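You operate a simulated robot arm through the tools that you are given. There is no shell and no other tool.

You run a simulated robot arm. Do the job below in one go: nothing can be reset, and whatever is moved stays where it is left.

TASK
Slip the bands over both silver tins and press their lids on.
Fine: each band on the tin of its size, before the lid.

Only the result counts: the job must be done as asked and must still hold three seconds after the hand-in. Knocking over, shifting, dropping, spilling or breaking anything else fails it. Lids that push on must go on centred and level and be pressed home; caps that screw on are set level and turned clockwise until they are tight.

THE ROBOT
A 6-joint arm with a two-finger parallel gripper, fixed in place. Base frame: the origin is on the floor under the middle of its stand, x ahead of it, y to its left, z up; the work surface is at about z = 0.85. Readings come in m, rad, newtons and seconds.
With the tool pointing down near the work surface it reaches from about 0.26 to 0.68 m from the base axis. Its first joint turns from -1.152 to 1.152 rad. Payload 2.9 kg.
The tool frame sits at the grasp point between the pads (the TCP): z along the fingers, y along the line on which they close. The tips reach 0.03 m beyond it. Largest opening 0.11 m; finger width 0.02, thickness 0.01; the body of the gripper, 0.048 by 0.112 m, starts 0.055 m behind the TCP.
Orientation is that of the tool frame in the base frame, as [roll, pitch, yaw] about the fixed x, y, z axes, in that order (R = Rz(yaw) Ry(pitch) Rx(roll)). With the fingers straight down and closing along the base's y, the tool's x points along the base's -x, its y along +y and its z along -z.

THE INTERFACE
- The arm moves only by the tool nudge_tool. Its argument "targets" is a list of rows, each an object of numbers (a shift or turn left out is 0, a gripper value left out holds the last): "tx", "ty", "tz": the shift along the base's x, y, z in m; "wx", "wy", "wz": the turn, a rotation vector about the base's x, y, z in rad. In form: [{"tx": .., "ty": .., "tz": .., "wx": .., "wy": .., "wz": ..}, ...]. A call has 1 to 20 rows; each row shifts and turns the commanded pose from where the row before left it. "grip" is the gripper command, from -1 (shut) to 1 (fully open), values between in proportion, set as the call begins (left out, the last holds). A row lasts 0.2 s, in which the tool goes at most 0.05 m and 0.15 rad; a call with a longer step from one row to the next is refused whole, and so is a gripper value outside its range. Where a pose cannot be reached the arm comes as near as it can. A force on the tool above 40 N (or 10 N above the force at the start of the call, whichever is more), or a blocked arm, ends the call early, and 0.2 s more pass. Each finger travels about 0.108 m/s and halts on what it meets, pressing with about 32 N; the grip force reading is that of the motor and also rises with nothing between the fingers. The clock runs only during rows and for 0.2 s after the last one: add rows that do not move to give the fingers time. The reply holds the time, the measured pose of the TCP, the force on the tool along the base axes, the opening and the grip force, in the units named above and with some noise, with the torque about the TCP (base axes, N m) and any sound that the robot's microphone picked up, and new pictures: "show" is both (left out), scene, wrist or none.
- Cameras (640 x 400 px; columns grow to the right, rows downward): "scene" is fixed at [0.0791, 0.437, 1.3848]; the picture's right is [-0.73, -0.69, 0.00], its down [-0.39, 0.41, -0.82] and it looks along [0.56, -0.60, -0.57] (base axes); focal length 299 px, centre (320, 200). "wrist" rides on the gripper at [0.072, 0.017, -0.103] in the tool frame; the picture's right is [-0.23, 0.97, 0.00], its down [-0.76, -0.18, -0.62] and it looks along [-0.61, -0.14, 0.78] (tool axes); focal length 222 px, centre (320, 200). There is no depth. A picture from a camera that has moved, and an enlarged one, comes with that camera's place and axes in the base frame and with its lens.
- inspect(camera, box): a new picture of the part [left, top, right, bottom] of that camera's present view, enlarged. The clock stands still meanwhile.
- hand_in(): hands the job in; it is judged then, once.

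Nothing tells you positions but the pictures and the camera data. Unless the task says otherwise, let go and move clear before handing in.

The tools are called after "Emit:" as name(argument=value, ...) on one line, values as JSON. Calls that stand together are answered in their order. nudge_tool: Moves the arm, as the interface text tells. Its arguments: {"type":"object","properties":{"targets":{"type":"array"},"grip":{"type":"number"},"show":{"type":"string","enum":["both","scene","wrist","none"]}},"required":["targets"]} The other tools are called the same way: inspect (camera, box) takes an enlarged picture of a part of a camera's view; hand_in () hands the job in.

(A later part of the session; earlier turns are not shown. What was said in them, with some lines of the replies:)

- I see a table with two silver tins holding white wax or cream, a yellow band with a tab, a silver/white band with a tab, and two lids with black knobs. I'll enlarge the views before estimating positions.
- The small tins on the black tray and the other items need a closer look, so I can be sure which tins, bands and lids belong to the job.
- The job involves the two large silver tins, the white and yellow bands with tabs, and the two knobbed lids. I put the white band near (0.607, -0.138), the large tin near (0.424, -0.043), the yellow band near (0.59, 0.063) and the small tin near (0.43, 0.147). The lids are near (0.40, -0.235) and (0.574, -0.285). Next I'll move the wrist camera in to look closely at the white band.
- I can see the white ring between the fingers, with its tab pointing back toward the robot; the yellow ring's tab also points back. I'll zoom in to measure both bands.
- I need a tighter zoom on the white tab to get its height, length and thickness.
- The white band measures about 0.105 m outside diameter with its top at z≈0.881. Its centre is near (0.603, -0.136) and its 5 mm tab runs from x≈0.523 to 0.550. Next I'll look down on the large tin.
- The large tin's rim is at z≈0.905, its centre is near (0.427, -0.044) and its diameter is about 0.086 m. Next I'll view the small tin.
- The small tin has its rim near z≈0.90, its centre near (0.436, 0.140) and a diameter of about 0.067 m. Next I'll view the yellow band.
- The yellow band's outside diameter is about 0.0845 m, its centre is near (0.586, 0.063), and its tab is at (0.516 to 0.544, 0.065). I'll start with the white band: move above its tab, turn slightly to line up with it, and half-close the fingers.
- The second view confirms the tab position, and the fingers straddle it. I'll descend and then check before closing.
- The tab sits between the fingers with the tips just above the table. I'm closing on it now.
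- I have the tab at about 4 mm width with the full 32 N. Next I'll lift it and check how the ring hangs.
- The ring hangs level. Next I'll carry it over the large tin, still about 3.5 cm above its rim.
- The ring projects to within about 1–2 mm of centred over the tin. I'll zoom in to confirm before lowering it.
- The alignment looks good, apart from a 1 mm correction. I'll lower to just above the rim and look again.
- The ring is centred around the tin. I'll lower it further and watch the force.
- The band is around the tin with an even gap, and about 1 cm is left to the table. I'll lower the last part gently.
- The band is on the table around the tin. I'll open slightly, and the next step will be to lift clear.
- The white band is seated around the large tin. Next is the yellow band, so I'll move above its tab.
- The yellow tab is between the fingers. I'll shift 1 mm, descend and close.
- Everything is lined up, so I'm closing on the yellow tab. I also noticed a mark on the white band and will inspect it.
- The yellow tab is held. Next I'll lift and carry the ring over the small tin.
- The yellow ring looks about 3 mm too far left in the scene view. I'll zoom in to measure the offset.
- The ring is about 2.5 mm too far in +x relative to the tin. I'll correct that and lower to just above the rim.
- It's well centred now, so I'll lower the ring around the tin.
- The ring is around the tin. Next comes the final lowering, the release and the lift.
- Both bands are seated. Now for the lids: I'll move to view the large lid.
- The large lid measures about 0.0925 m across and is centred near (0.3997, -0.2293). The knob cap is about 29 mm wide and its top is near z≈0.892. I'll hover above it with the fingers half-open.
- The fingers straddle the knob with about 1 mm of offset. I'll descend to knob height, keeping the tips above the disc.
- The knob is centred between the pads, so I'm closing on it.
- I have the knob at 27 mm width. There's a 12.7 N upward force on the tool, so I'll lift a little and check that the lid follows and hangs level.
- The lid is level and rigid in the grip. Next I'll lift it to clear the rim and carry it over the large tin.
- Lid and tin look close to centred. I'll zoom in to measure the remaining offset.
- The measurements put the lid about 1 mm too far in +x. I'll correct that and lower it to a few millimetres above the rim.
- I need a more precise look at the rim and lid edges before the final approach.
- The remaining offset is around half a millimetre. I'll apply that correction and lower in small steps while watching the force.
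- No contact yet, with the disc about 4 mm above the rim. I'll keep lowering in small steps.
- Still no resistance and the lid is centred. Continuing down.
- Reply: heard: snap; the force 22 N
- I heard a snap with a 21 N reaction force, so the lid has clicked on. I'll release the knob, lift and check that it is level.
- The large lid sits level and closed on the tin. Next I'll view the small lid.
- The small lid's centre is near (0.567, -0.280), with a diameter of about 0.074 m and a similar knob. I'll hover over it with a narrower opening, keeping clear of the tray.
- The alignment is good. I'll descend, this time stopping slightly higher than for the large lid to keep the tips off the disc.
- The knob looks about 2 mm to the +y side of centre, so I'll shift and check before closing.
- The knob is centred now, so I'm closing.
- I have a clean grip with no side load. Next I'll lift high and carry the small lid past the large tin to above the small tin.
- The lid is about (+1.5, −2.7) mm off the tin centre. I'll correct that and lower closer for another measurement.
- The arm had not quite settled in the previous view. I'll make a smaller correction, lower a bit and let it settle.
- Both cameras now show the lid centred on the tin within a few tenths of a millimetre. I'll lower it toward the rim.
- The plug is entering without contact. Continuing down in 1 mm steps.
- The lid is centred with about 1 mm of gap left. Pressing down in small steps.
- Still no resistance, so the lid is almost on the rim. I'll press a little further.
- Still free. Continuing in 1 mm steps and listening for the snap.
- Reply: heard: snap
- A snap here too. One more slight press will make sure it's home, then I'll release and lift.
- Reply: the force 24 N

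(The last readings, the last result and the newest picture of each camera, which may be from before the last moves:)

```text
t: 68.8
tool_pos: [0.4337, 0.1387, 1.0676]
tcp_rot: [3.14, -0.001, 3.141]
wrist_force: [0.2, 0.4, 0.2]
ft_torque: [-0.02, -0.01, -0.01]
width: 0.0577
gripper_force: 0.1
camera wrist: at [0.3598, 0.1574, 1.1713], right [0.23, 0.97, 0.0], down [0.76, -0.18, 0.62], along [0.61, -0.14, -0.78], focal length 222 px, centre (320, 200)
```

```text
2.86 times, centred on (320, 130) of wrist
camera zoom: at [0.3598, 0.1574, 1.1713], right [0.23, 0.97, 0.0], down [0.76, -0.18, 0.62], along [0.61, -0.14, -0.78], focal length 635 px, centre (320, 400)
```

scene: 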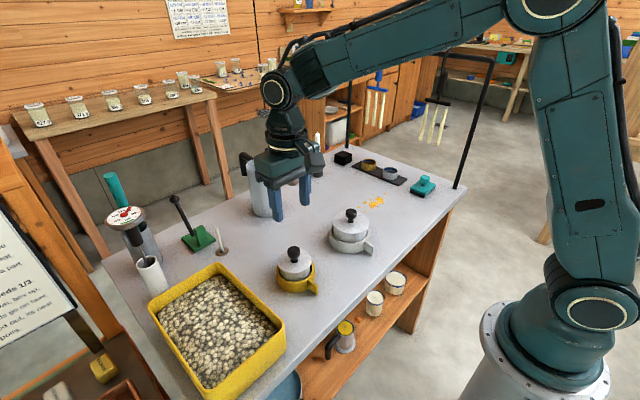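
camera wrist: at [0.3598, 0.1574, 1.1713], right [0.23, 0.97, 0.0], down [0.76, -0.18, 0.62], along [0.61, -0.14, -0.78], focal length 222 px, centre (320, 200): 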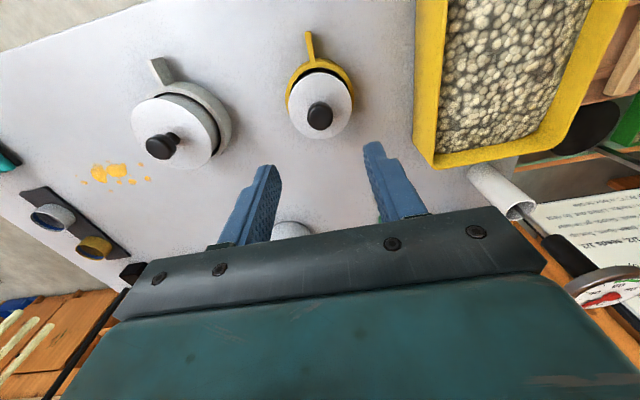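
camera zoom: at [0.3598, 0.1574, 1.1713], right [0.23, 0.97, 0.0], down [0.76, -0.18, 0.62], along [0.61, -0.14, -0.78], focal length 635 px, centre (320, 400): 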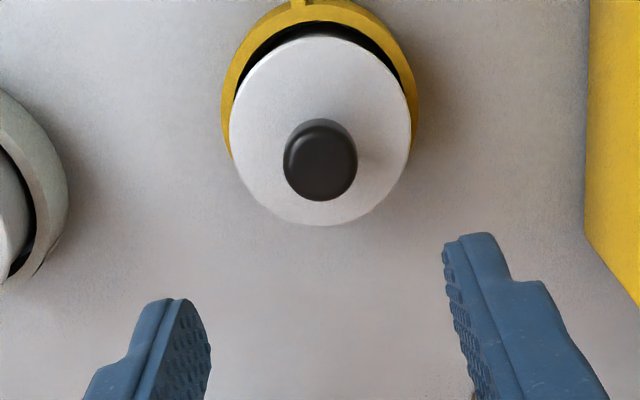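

Both lids appear seated. I'll check the seams at high magnification before moving clear.

Emit:
inspect(camera="scene", box=[279, 248, 311, 274])

Emit:
inspect(camera="scene", box=[333, 210, 371, 240])

Emit:
inspect(camera="wrist", box=[120, 50, 250, 180])

Emit:
inspect(camera="scene", box=[320, 140, 450, 220])

```text
15.38 times, centred on (295, 261) of scene
camera zoom: at [0.0791, 0.437, 1.3848], right [-0.73, -0.69, 0.0], down [-0.39, 0.41, -0.82], along [0.56, -0.6, -0.57], focal length 4599 px, centre (705, -738)
```

zoom: 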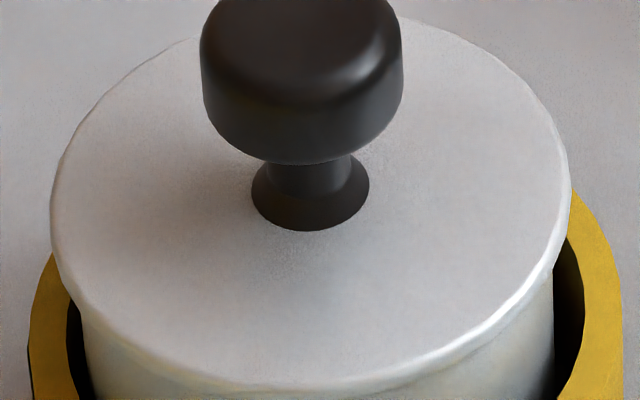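

```text
13.33 times, centred on (352, 225) of scene
camera zoom: at [0.0791, 0.437, 1.3848], right [-0.73, -0.69, 0.0], down [-0.39, 0.41, -0.82], along [0.56, -0.6, -0.57], focal length 3986 px, centre (-107, -133)
```

zoom: 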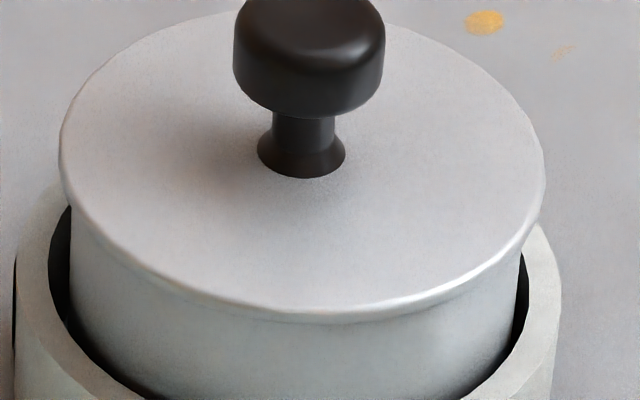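

```text
3.08 times, centred on (185, 115) of wrist
camera zoom: at [0.3598, 0.1574, 1.1713], right [0.23, 0.97, 0.0], down [0.76, -0.18, 0.62], along [0.61, -0.14, -0.78], focal length 684 px, centre (735, 462)
```

zoom: 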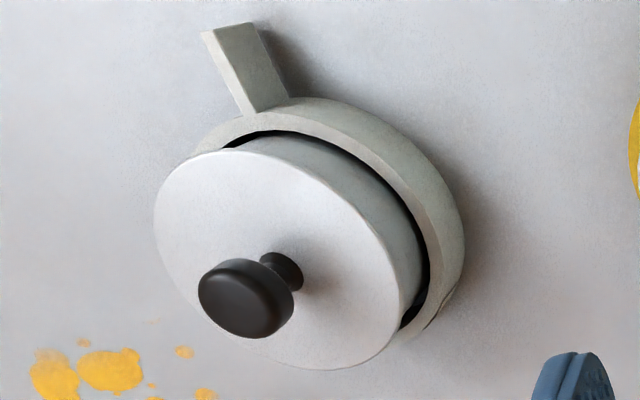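

```text
4.92 times, centred on (385, 180) of scene
camera zoom: at [0.0791, 0.437, 1.3848], right [-0.73, -0.69, 0.0], down [-0.39, 0.41, -0.82], along [0.56, -0.6, -0.57], focal length 1472 px, centre (0, 298)
```

zoom: 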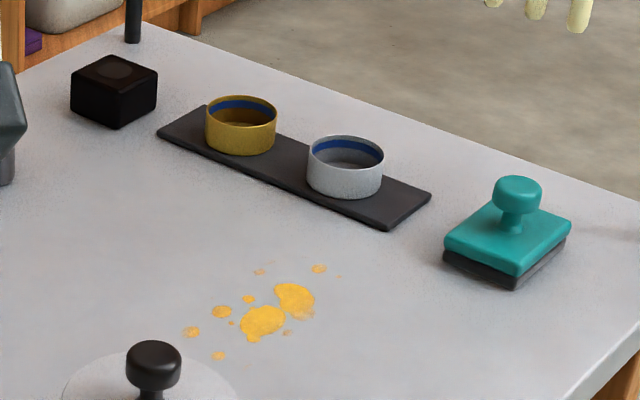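

Both seams are closed and level, the bands are on their matching tins, and nothing else has moved. I'll back the arm up and away, then hand in.

Emit:
nudge_tool(targets=[{"tz": 0.03}, {"tz": 0.03, "tx": -0.02, "ty": -0.03}, {"tz": 0.03, "tx": -0.02, "ty": -0.03}, {"tz": 0.03, "tx": -0.02, "ty": -0.03}, {}, {}])

```text
t: 70.2
tool_pos: [0.3741, 0.05, 1.1869]
tcp_rot: [3.141, 0.0, 3.141]
wrist_force: [0.5, 0.5, -0.9]
ft_torque: [0.03, 0.01, -0.07]
width: 0.0577
gripper_force: 0.1
camera wrist: at [0.3002, 0.0666, 1.2902], right [0.23, 0.97, 0.0], down [0.76, -0.18, 0.62], along [0.61, -0.14, -0.78], focal length 222 px, centre (320, 200)
```

scene: 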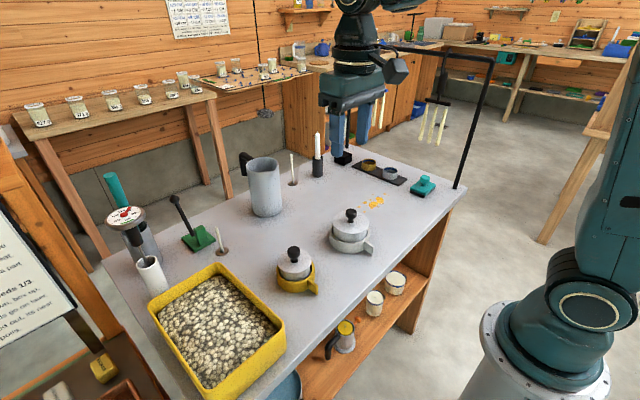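
wrist: 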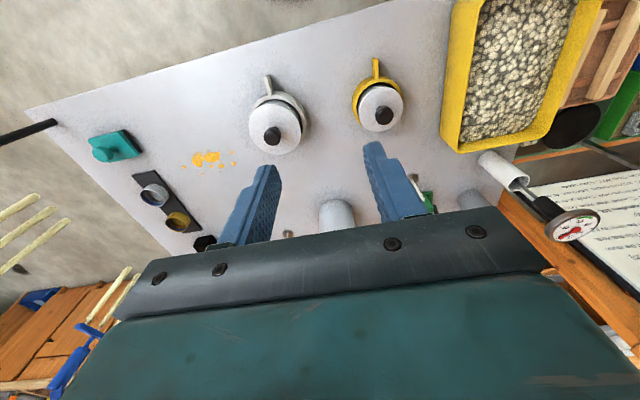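

Both silver tins have their matching bands and snapped-on lids, the gripper is empty and clear, and the rest of the table looks undisturbed. I'm handing in.

Emit:
hand_in()

```text
The job is handed in.
```

Both silver tins now have their bands on and their lids pressed home, and I've handed the job in. I haven't seen the judge's result.

- **Large tin:** the white band went on first and rests on the table around the tin. The large lid then snapped on at about 21 N.
- **Small tin:** the yellow band went on the same way. The small lid snapped on at about 6 N, and I pressed it once more to about 24 N.

In the close-up views both lids sit level with no visible gap at the rim. I saw nothing else on the table moved. The gripper was open and well above the table when I handed in.
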